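You operate a simulated robot arm through the tools that you are given. There is no shell and no other tool. Be economical: measure what you need, move in short steps, check, and stop when the job is done.

Carry out the task below with a simulated robot arm. There is one attempt and no reset: what you move stays moved.

TASK
Fetch the yellow brush and set it on the wide black tray.
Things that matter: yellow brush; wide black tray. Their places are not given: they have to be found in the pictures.

It is judged by the outcome, as a careful person would: the job done as asked, and still so three seconds after it is handed in. It fails if anything else is knocked over, pushed out of place, dropped, spilled or broken.

THE ROBOT
A 6-joint arm with a two-finger parallel gripper, fixed in place. Base frame: the origin is at the foot of the arm, x ahead of it, y to its left, z up; the work surface is at about z = 0. Lengths are in mm, angles in rad, forces in N, time in s.
With the tool pointing down near the work surface it reaches from about 140 to 580 mm from the base axis. Its first joint turns from -1.152 to 1.152 rad. Payload 2.1 kg.
Tool frame: the origin (TCP) lies between the finger pads and is the grasp point; the fingertips stand 30 mm ahead of it; z points along the fingers, y is the line along which they close. The gripper opens to 94 mm. The fingers are 28 mm wide and 10 mm thick; the gripper's body (50 by 96 mm) begins 55 mm behind the TCP.
Orientation is that of the tool frame in the base frame, as [roll, pitch, yaw] about the fixed x, y, z axes, in that order (R = Rz(yaw) Ry(pitch) Rx(roll)). With the fingers straight down and closing along the base's y, the tool's x points along the base's -x, its y along +y and its z along -z.

THE INTERFACE
- The arm moves only by the tool move_arm. Its argument "steps" is text: rows parted by semicolons, each of 5 numbers parted by spaces: the finger opening in m, from 0 to 0.094, then the shift along the tool's x, y, z in units of 100 mm (1.0 is 100 mm), then the turn about the tool's z in units of 120 degrees (1.0 is 120 degrees). In form: fingers tx ty tz yaw; .... A call has 1 to 8 rows; each row is the pose to reach, as a shift and turn from the pose commanded when the call began, along the tool's axes at that moment. A call with a number of a shift or a turn outside -1 to 1 is refused whole. A row lasts 0.2 s, in which the tool goes at most 50 mm and 0.15 rad; a call with a longer step from one row to the next is refused whole, and so is a gripper value outside its range. A pose out of reach is approached as far as the arm can. The call stops where the force on the tool passes 40 N (or 10 N more than at its start, if that is more) or the arm is blocked; 0.2 s more then pass. The fingers move at their own pace (about 72 mm/s each) and stop on an object; they squeeze with about 28 N. The grip force told is the motor's: it shows also when the fingers shut on nothing. Time passes only in rows, and 0.2 s behind the last, so rows that repeat a pose let the fingers close. It gives the time, the measured TCP pose, the force on the tool (base axes), the opening and the grip force at its end, in the units of the frame above (readings bear some noise), and new pictures: "show" is both (left out), scene, wrist or none.
- Cameras (640 x 400 px; columns grow to the right, rows downward): "scene" is fixed at [67.4, -384.2, 482.3]; the picture's right is [0.64, -0.77, 0.00], its down [-0.45, -0.38, -0.81] and it looks along [0.62, 0.52, -0.59] (base axes); focal length 303 px, centre (320, 200). "wrist" rides on the gripper at [-37, 0, -58] in the tool frame; the picture's right is [0.00, -1.00, 0.00], its down [0.97, 0.00, -0.24] and it looks along [0.24, 0.00, 0.97] (tool axes); focal length 218 px, centre (320, 200).
- probe_pixels(camera, pixels): for up to 12 pixels [column, row] of the newest picture of that camera ("zoom" is the newest enlarged one), the place [x, y, z] in the base frame of the surface seen there, good to about 3 mm. No time passes.
- enlarge(camera, box): a new picture of the part [left, top, right, bottom] of that camera's present view, enlarged. No time passes.
- close_job(): hands the job in; it is judged then, once.

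Work in short steps. Measure before you move; look again where a grasp or a placing could have gone wrong, and mend it. You have 60 turns and 100 pictures in all, the two below and enlarged ones among them. Open the gripper and draw the arm clear of the work before you hand the job in, unless the task says otherwise; then end with one line.

The tools are called by a JSON object that holds its "op" and its "data". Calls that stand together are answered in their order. move_arm: Moves the arm, as the interface text tells. Its arguments: {"type":"object","properties":{"steps":{"type":"string"},"show":{"type":"string","enum":["both","scene","wrist","none"]}},"required":["steps"]} The other tools are called the same way: probe_pixels (camera, pixels) gives the place of the surface under pixels of a picture; enlarge (camera, box) takes an enlarged picture of a part of a camera's view; close_job () hands the job in.

At the start:

```text
t: 0.0
tool_pos: [341.8, -0.5, 299.2]
orientation: [3.141, 0.002, 3.139]
ft_force: [-0.2, 0.1, -0.1]
width: 94.2
finger_force: 0.2
```

scene: 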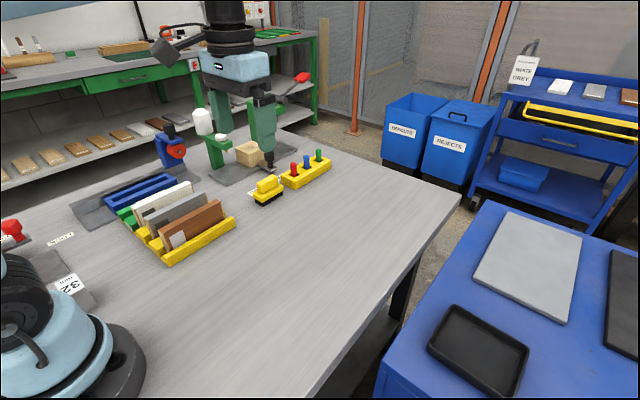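
wrist: 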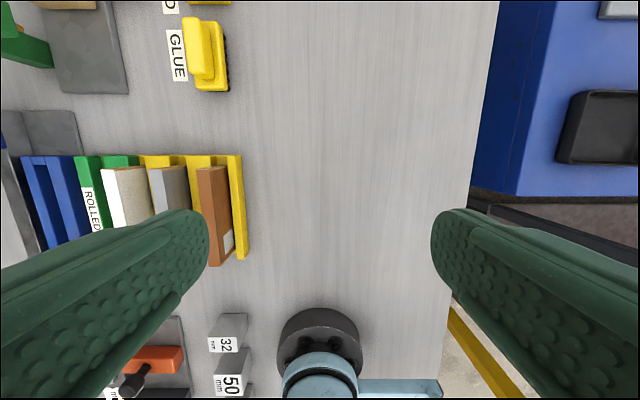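

The yellow brush seems to be at scene (267,190). There are black trays at (478,350) and maybe at (625,300), so I'll enlarge and probe both areas.

{"op": "enlarge", "data": {"camera": "scene", "box": [400, 200, 640, 400]}}

{"op": "enlarge", "data": {"camera": "scene", "box": [200, 130, 360, 230]}}

{"op": "probe_pixels", "data": {"camera": "scene", "pixels": [[478, 352], [455, 308], [527, 348], [430, 348], [500, 396], [625, 300], [610, 255], [606, 340], [530, 260], [420, 310], [480, 220], [560, 390]]}}

{"op": "probe_pixels", "data": {"camera": "wrist", "pixels": [[200, 45], [193, 20], [205, 75], [222, 60], [228, 90], [190, 88], [222, 30], [600, 125], [240, 60], [185, 20], [213, 80], [176, 60]]}}

```text
2.00 times, centred on (520, 300) of scene
```

zoom: 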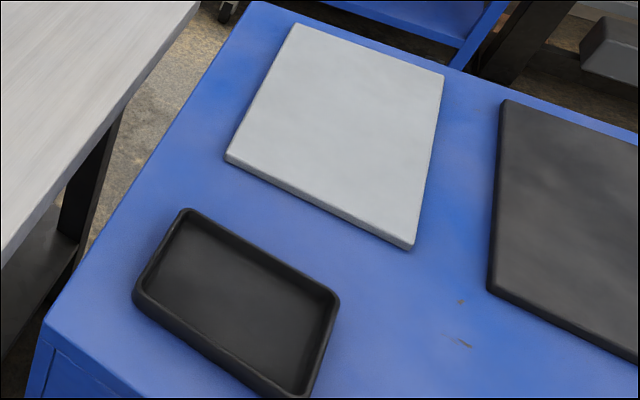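

```text
4.00 times, centred on (280, 180) of scene
```

zoom: 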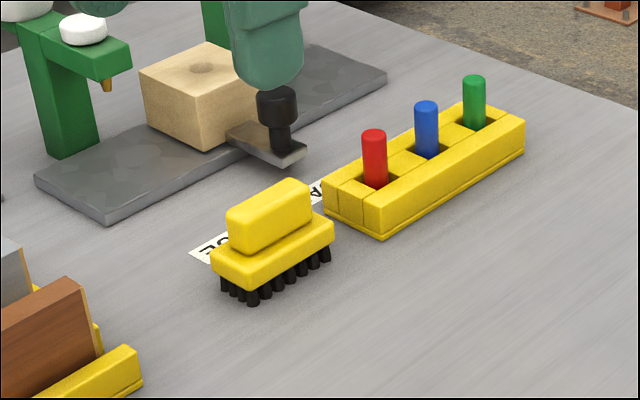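

```text
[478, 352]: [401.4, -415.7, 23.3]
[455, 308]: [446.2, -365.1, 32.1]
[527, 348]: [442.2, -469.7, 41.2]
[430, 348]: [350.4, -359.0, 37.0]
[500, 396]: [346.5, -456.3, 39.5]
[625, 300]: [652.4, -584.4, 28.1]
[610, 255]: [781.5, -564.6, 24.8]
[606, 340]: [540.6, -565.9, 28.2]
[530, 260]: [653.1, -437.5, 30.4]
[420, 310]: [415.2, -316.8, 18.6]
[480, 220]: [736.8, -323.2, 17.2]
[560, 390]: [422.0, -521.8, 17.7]
```

```text
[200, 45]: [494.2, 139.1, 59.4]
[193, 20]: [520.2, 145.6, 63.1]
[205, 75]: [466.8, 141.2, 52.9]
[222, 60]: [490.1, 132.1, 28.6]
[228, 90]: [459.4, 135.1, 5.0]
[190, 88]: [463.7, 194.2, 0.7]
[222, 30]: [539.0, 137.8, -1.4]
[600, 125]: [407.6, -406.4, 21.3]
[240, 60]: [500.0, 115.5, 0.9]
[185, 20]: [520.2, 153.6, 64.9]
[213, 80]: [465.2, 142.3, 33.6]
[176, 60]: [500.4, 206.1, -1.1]
```

The reachable rimmed black tray is centred near (398,-413). The other black item is a flat board beyond reach. Next I'll measure the brush more precisely.

{"op": "enlarge", "data": {"camera": "wrist", "box": [140, 0, 300, 100]}}

{"op": "probe_pixels", "data": {"camera": "zoom", "pixels": [[260, 60], [190, 75], [220, 310], [290, 300], [340, 100], [350, 340], [290, 340], [245, 180], [290, 180], [215, 335], [335, 200], [350, 200]]}}

{"op": "probe_pixels", "data": {"camera": "scene", "pixels": [[254, 195], [258, 203], [268, 203], [281, 190], [270, 186], [267, 178], [275, 184], [258, 187], [277, 177], [283, 184], [262, 201], [295, 185]]}}

```text
4.00 times, centred on (220, 50) of wrist
```

zoom: 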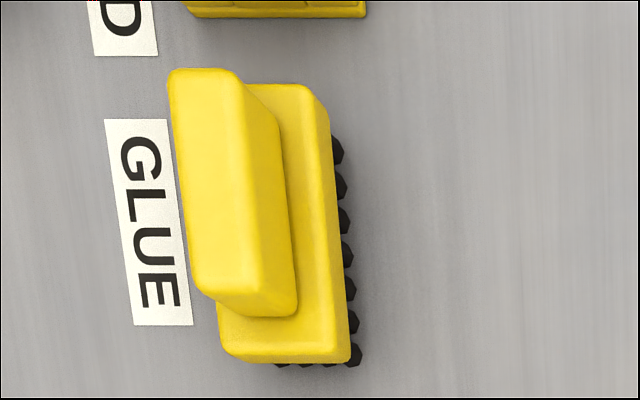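

```text
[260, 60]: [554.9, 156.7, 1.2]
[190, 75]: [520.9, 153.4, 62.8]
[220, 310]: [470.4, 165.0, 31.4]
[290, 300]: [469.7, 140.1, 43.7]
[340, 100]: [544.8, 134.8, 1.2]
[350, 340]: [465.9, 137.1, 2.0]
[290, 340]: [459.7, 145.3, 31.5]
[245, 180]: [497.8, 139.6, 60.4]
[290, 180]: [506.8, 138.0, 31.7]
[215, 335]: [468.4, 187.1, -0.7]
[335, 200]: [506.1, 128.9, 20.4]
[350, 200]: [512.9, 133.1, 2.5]
```

```text
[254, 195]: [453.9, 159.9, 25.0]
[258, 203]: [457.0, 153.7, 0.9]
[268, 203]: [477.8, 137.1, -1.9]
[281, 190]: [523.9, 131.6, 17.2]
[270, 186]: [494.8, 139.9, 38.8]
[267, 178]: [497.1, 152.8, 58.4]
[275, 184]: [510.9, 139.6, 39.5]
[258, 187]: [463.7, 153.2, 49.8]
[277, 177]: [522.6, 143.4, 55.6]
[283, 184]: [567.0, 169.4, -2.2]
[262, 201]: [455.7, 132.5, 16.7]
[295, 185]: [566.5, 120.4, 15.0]
```

The brush lies along x, centred near (491,149), with its block 37 mm wide at z 20–32 and its handle top at z 63. Before descending I'll check how tall the nearby objects are.

{"op": "probe_pixels", "data": {"camera": "scene", "pixels": [[203, 120], [203, 108], [218, 140], [222, 165], [318, 152], [250, 152], [292, 165], [205, 135], [240, 150], [225, 145], [190, 205], [270, 160]]}}

{"op": "move_arm", "data": {"steps": "0.094 -0.3 0.3 0 0; 0.094 -0.6 0.6 0 0; 0.094 -0.9 0.9 0 0; 0.094 -0.99 0.99 0 0; 0.094 -0.99 0.99 0 0"}}

```text
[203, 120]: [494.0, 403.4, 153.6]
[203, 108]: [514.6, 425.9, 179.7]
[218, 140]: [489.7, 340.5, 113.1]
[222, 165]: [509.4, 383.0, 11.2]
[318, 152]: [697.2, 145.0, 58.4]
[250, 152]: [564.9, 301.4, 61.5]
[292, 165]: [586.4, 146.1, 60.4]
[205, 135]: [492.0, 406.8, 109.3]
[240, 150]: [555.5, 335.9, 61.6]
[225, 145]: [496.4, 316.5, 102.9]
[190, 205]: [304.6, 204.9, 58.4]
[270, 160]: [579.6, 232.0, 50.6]
```

```text
t: 1.2
tool_pos: [440.2, 98.9, 299.3]
orientation: [-3.14, 0.002, 3.137]
ft_force: [-0.3, 0.5, -0.1]
width: 94.2
finger_force: 0.0
```

scene: 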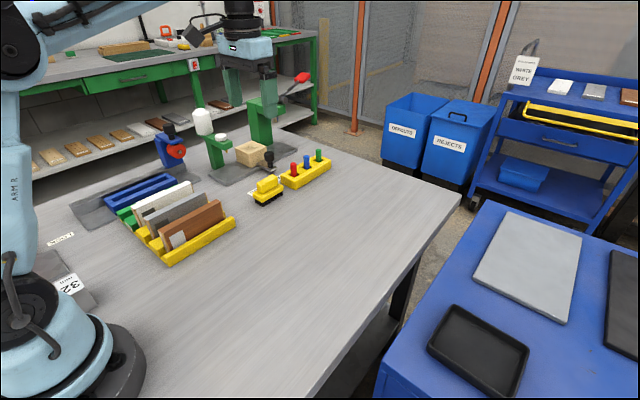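
wrist: 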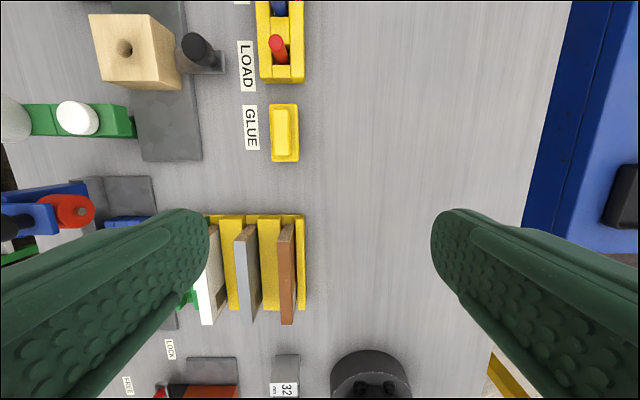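

Nothing tall is close to the brush. I'll move above it at (491,149) and come partway down.

{"op": "move_arm", "data": {"steps": "0.094 -0.25 0.25 0.2 0; 0.094 -0.51 0.5 0.4 0; 0.094 -0.51 0.5 0.8 0; 0.094 -0.51 0.5 1.0 0; 0.094 -0.51 0.5 1.0 0"}}

{"op": "enlarge", "data": {"camera": "wrist", "box": [240, 80, 400, 180]}}

```text
t: 2.4
tool_pos: [493.0, 148.2, 198.3]
orientation: [-3.14, 0.003, 3.14]
ft_force: [0.6, 0.6, 0.3]
width: 94.2
finger_force: 0.0
```

scene: 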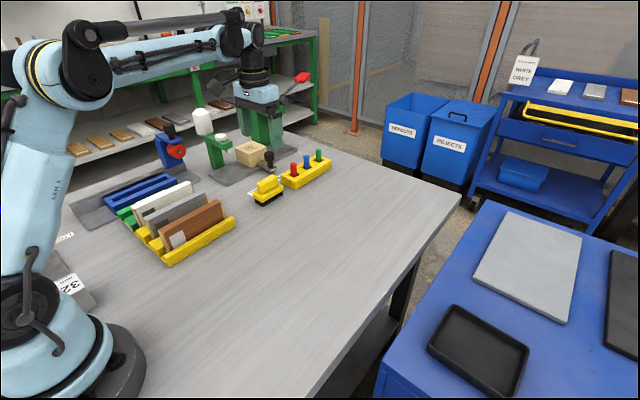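
wrist: 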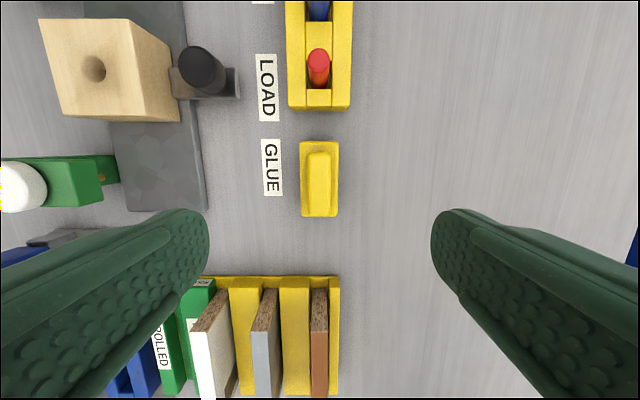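

```text
4.00 times, centred on (320, 130) of wrist
```

zoom: 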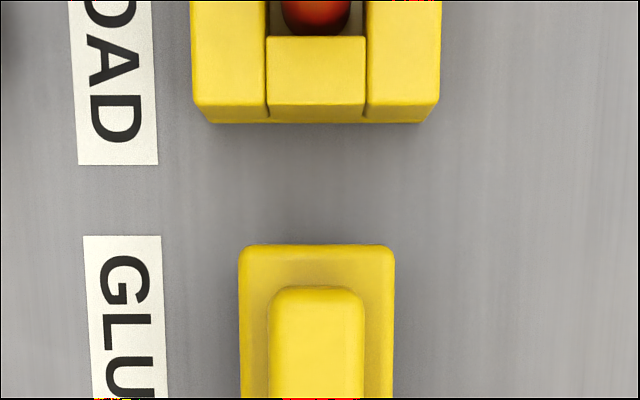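

It's centred laterally. I'll probe the ends of the block.

{"op": "probe_pixels", "data": {"camera": "wrist", "pixels": [[320, 145], [320, 213], [303, 180], [337, 180], [319, 160], [319, 200], [312, 180], [328, 180], [300, 104], [340, 104], [330, 290], [245, 285]]}}

```text
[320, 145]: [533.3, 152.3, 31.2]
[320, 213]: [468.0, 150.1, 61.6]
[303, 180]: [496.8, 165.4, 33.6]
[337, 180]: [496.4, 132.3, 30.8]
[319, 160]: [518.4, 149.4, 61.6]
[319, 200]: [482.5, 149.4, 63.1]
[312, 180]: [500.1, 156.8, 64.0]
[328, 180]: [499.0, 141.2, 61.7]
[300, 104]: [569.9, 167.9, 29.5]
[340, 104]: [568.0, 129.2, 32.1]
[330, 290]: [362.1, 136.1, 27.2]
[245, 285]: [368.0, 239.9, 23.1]
```

{"op": "move_arm", "data": {"steps": "0.094 0 0.01 0.4 0; 0.094 0 0.01 0.8 0; 0.094 0 0.01 0.95 0; 0.094 0 0.01 0.95 0", "show": "wrist"}}

```text
t: 3.4
tool_pos: [493.4, 148.1, 103.1]
orientation: [-3.138, 0.002, 3.142]
ft_force: [-0.6, -1.2, -0.3]
width: 93.9
finger_force: 0.1
```

wrist: 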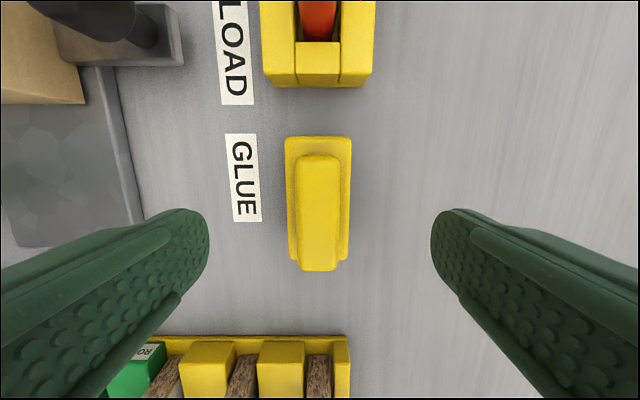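

The brush sits between the fingers with space on both sides. I'll lower to z≈44 and close.

{"op": "move_arm", "data": {"steps": "0.094 0 -0.01 0.3 0; 0.094 0 -0.01 0.59 0; 0.06 0 -0.01 0.59 0; 0.04 0 -0.01 0.59 0; 0.02 0 -0.01 0.59 0; 0.02 0 -0.01 0.59 0; 0.02 0 -0.01 0.59 0"}}

```text
t: 5.0
tool_pos: [492.3, 147.4, 46.9]
orientation: [-3.139, 0.002, 3.14]
ft_force: [0.4, -0.3, -0.2]
width: 38.8
finger_force: 28.2
```

scene: 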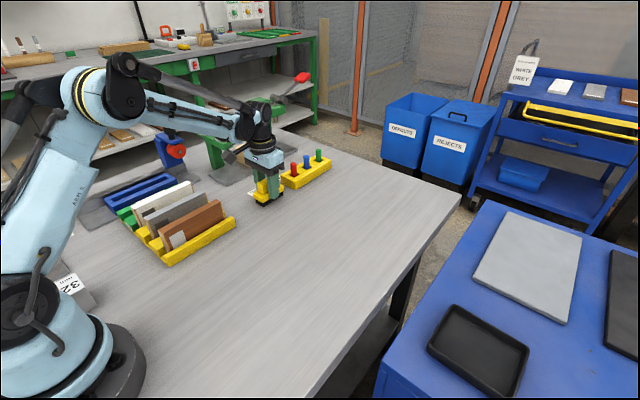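
wrist: 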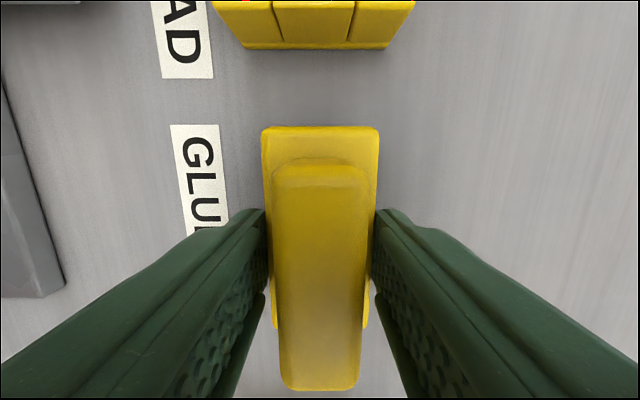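

It's gripped at 38.8 mm on the block. I'll lift it straight up and measure the tray.

{"op": "move_arm", "data": {"steps": "0.02 0 0 -0.2 0; 0.02 0 0 -0.5 0; 0.02 0 0 -0.9 0; 0.02 0 0 -1.0 0; 0.02 0 0 -1.0 0"}}

{"op": "enlarge", "data": {"camera": "scene", "box": [400, 288, 580, 400]}}

```text
t: 6.2
tool_pos: [488.9, 147.5, 144.0]
orientation: [-3.139, 0.001, 3.138]
ft_force: [-0.2, 0.1, -1.1]
width: 39.0
finger_force: 27.9
```

scene: 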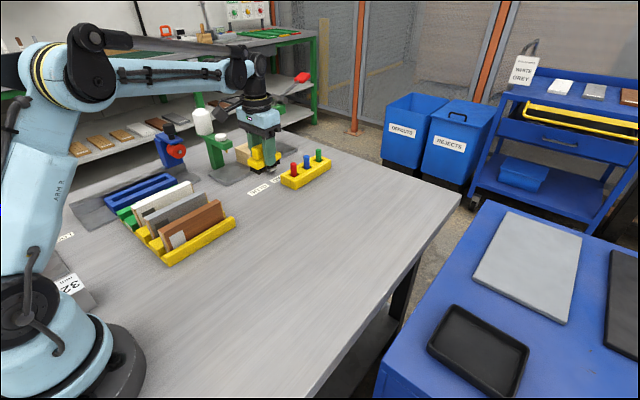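
wrist: 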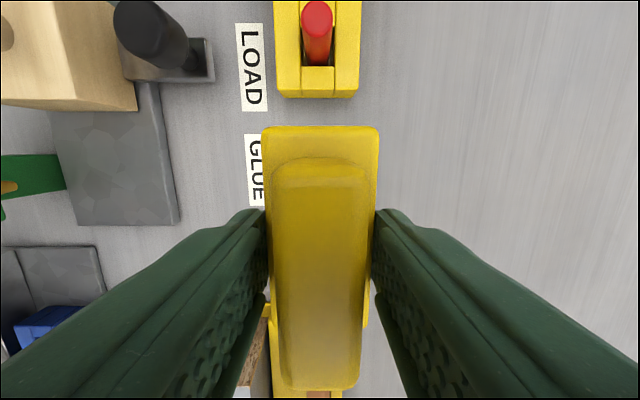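

```text
3.56 times, centred on (490, 344) of scene
```

zoom: 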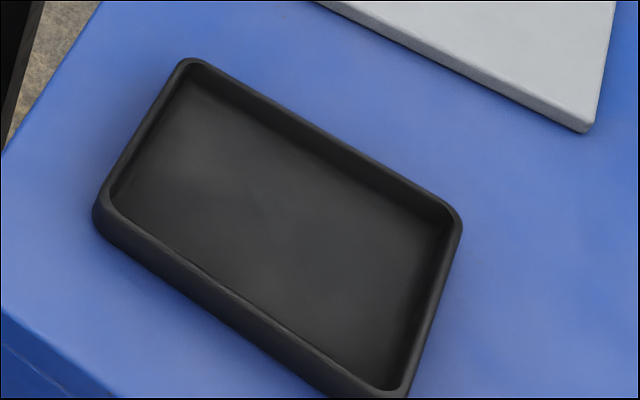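

{"op": "probe_pixels", "data": {"camera": "zoom", "pixels": [[190, 63], [452, 215], [108, 208], [398, 392], [275, 230], [195, 95], [430, 230], [125, 200], [375, 375], [325, 140], [250, 295], [60, 250]]}}

```text
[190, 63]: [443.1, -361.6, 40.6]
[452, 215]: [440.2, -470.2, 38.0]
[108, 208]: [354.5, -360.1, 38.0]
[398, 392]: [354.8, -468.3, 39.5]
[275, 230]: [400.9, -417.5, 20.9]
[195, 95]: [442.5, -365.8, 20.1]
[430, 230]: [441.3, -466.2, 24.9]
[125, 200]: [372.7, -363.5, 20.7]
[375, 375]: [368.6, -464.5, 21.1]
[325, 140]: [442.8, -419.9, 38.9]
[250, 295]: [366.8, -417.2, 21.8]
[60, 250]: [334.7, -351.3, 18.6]
```

The tray interior is x≈357–438, y≈-364 to -466, with the floor at z 21 and the rim at 39. It's longest along y, so I'll turn the brush 90° to lie along y. First I'll raise, head right and make half the turn.

{"op": "move_arm", "data": {"steps": "0.02 0.05 -0.1 -0.2 0.065; 0.02 0.15 -0.3 -0.4 0.13; 0.02 0.25 -0.5 -0.6 0.195; 0.02 0.35 -0.7 -0.6 0.26; 0.02 0.45 -0.9 -0.6 0.32; 0.02 0.5 -1.0 -0.6 0.375; 0.02 0.5 -1.0 -0.6 0.375", "show": "none"}}

{"op": "move_arm", "data": {"steps": "0.02 -0.25 -0.25 0 0; 0.02 -0.5 -0.5 0 0; 0.02 -0.75 -0.75 0 0; 0.02 -0.95 -0.95 0 0; 0.02 -1.0 -1.0 0 0; 0.02 -1.0 -1.0 0 0", "show": "scene"}}

```text
t: 7.8
tool_pos: [439.8, 47.8, 204.6]
orientation: [3.14, 0.001, 2.352]
ft_force: [-0.2, 0.2, -0.8]
width: 39.1
finger_force: 27.9
```

```text
t: 9.2
tool_pos: [440.9, -94.4, 205.3]
orientation: [3.141, 0.001, 2.355]
ft_force: [0.1, 0.0, -1.5]
width: 39.3
finger_force: 28.3
```

scene: 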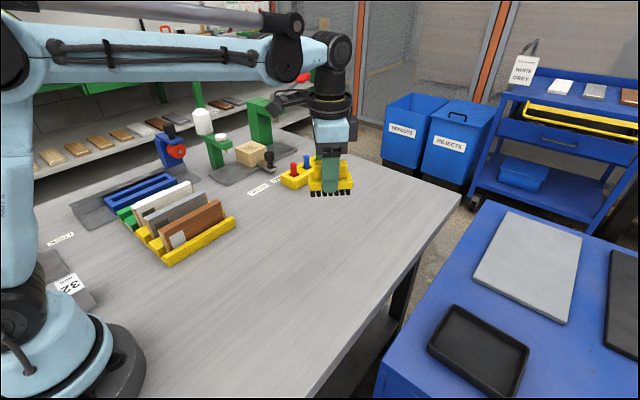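

{"op": "move_arm", "data": {"steps": "0.02 -0.25 -0.25 0 0; 0.02 -0.5 -0.5 0 0; 0.02 -0.75 -0.75 0 0; 0.02 -0.95 -0.95 0 0; 0.02 -1.0 -1.0 0 0; 0.02 -1.0 -1.0 0 0", "show": "none"}}

{"op": "move_arm", "data": {"steps": "0.02 -0.1 -0.15 0 0.06; 0.02 -0.2 -0.3 0 0.125; 0.02 -0.3 -0.47 0 0.19; 0.02 -0.42 -0.65 0 0.255; 0.02 -0.54 -0.83 0 0.32; 0.02 -0.64 -0.99 0 0.375; 0.02 -0.64 -0.99 0 0.375", "show": "both"}}

```text
t: 10.6
tool_pos: [440.3, -233.7, 205.9]
orientation: [-3.141, 0.002, 2.354]
ft_force: [1.1, 1.2, -1.9]
width: 39.1
finger_force: 28.2
```

```text
t: 12.2
tool_pos: [416.0, -348.6, 205.0]
orientation: [3.14, 0.003, 1.568]
ft_force: [1.0, -0.1, -0.7]
width: 38.9
finger_force: 28.6
```

scene: 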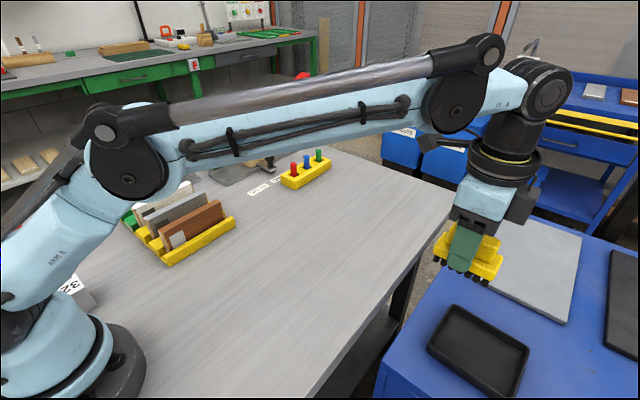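
wrist: 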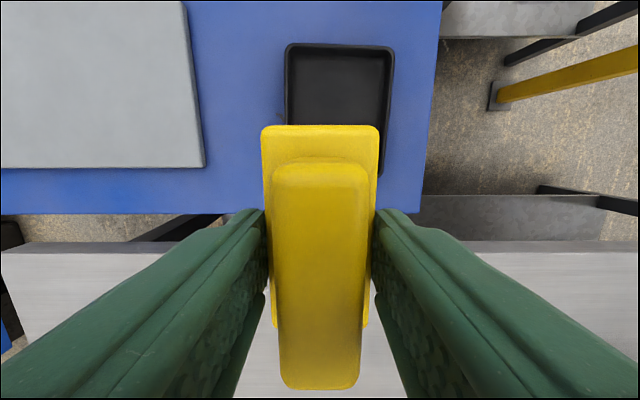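

Now I move over the tray centre and come down to z≈125.

{"op": "move_arm", "data": {"steps": "0.02 -0.3 -0.1 0 0; 0.02 -0.63 -0.2 0 0; 0.02 -0.63 -0.2 0.3 0; 0.02 -0.63 -0.2 0.6 0; 0.02 -0.63 -0.2 0.8 0; 0.02 -0.63 -0.2 0.8 0", "show": "both"}}

{"op": "enlarge", "data": {"camera": "scene", "box": [400, 260, 600, 400]}}

```text
t: 13.6
tool_pos: [394.7, -411.0, 124.2]
orientation: [3.14, 0.001, 1.57]
ft_force: [0.5, 0.0, 0.1]
width: 39.1
finger_force: 28.5
out of reach, approached as far as the arm can: row 2
```

scene: 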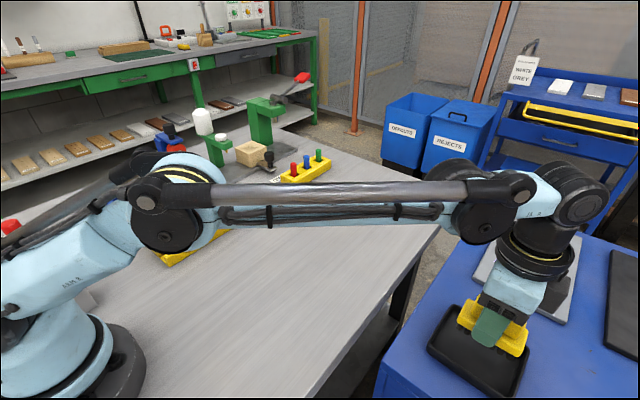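
wrist: 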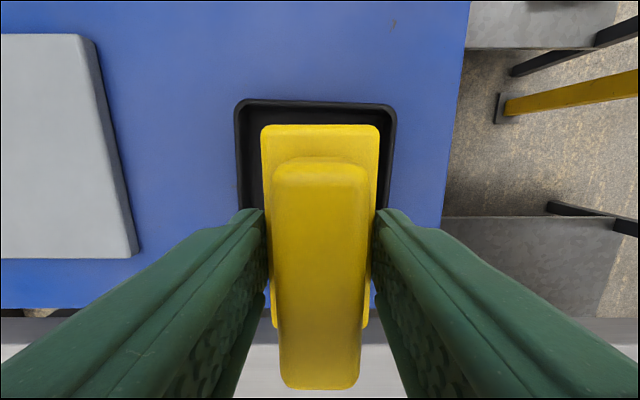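

```text
2.86 times, centred on (500, 330) of scene
```

zoom: 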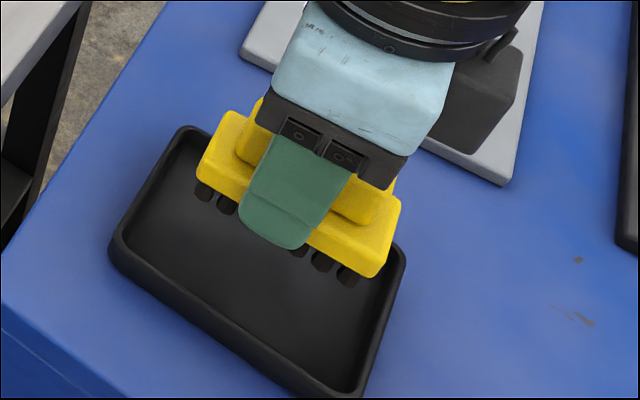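

{"op": "probe_pixels", "data": {"camera": "wrist", "pixels": [[320, 130], [265, 140], [376, 140], [320, 104], [238, 130], [394, 130]]}}

{"op": "probe_pixels", "data": {"camera": "scene", "pixels": [[463, 315], [467, 302], [518, 354], [526, 332], [466, 328]]}}

```text
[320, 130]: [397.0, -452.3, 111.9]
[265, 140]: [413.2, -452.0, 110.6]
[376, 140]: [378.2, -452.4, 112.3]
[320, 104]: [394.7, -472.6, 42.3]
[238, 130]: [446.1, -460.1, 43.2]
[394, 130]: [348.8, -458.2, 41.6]
```

```text
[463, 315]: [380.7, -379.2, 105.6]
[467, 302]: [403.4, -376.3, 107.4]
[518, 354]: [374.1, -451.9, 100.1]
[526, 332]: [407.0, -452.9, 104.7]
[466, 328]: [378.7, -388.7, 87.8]
```

The brush spans x 376–415 and y -372 to -453, all inside the tray walls. I'll lower it slowly to z≈67.

{"op": "move_arm", "data": {"steps": "0.02 -0.01 0.01 0.2 0; 0.02 -0.01 0.01 0.4 0; 0.02 -0.01 0.01 0.5 0; 0.02 -0.01 0.01 0.54 0; 0.02 -0.01 0.01 0.56 0; 0.02 -0.01 0.01 0.575 0; 0.02 -0.01 0.01 0.575 0", "show": "both"}}

{"op": "enlarge", "data": {"camera": "scene", "box": [400, 260, 600, 400]}}

```text
t: 15.2
tool_pos: [397.1, -414.1, 67.0]
orientation: [3.14, 0.003, 1.569]
ft_force: [1.3, -1.5, 23.0]
width: 39.4
finger_force: 28.1
```

scene: 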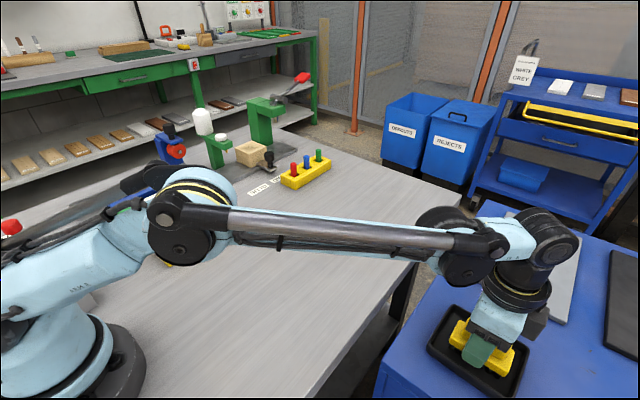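
wrist: 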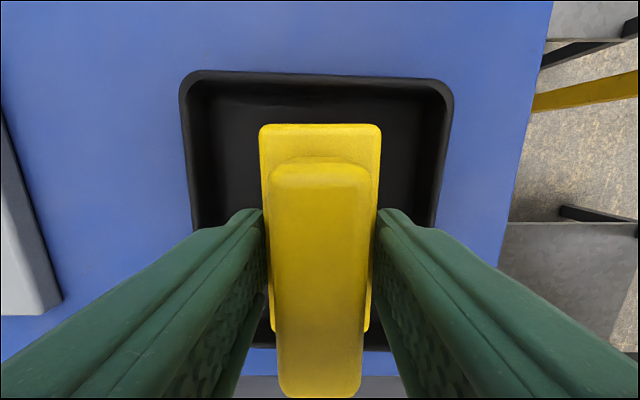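

```text
2.86 times, centred on (500, 330) of scene
```

zoom: 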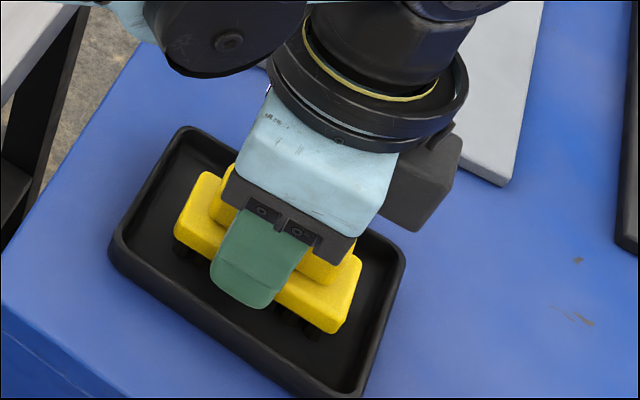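

There's 23 N of upward force, so the brush is on the tray floor. I'll ease the pressure, open to about 54 mm so the fingers stay inside the tray walls, then go straight up.

{"op": "move_arm", "data": {"steps": "0.02 0 0 -0.015 0; 0.054 0 0 -0.015 0; 0.054 0 0 -0.015 0; 0.054 0 0 -0.015 0; 0.054 0 0 -0.2 0; 0.054 0 0 -0.5 0; 0.054 0 0 -0.8 0; 0.054 0 0 -1.0 0", "show": "both"}}

```text
t: 17.0
tool_pos: [396.4, -413.7, 167.6]
orientation: [3.14, 0.001, 1.57]
ft_force: [-0.7, 0.4, 0.3]
width: 53.9
finger_force: 0.0
```

scene: 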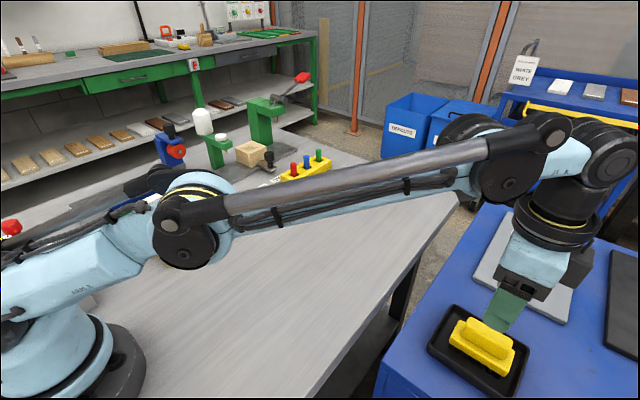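
wrist: 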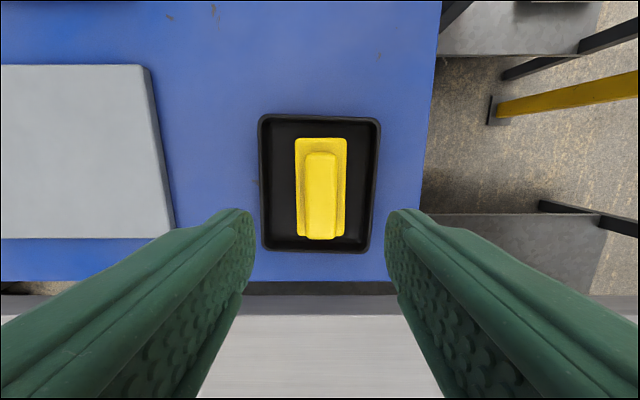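

The brush rests upright in the tray, clear of the walls. I'll draw the arm back toward the table and open the gripper fully.

{"op": "move_arm", "data": {"steps": "0.06 0.2 0 -0.1 0; 0.07 0.4 0 -0.3 0; 0.09 0.6 0 -0.5 0; 0.094 0.85 0 -0.6 0; 0.094 1.0 0 -0.6 0; 0.094 1.0 0 -0.6 0", "show": "scene"}}

```text
t: 18.4
tool_pos: [396.1, -312.9, 226.1]
orientation: [3.14, 0.003, 1.569]
ft_force: [-0.3, -0.1, 0.2]
width: 94.2
finger_force: 0.2
```

scene: 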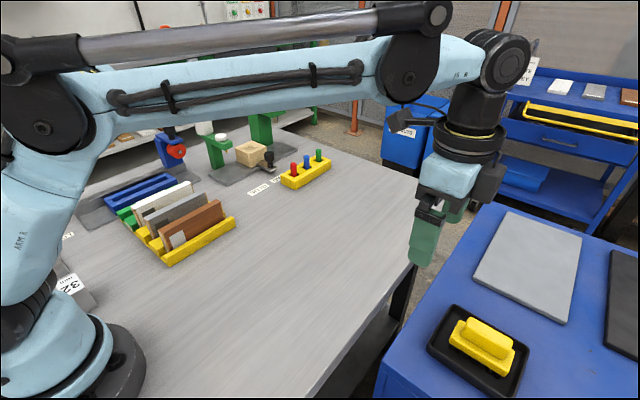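

The brush is still flat in the tray, the arm is clear and nothing else has moved, so I'm handing the job in.

{"op": "close_job", "data": {}}

```text
The job is handed in.
```

The yellow brush is sitting flat in the black tray, the gripper is open and clear, and nothing else was moved.
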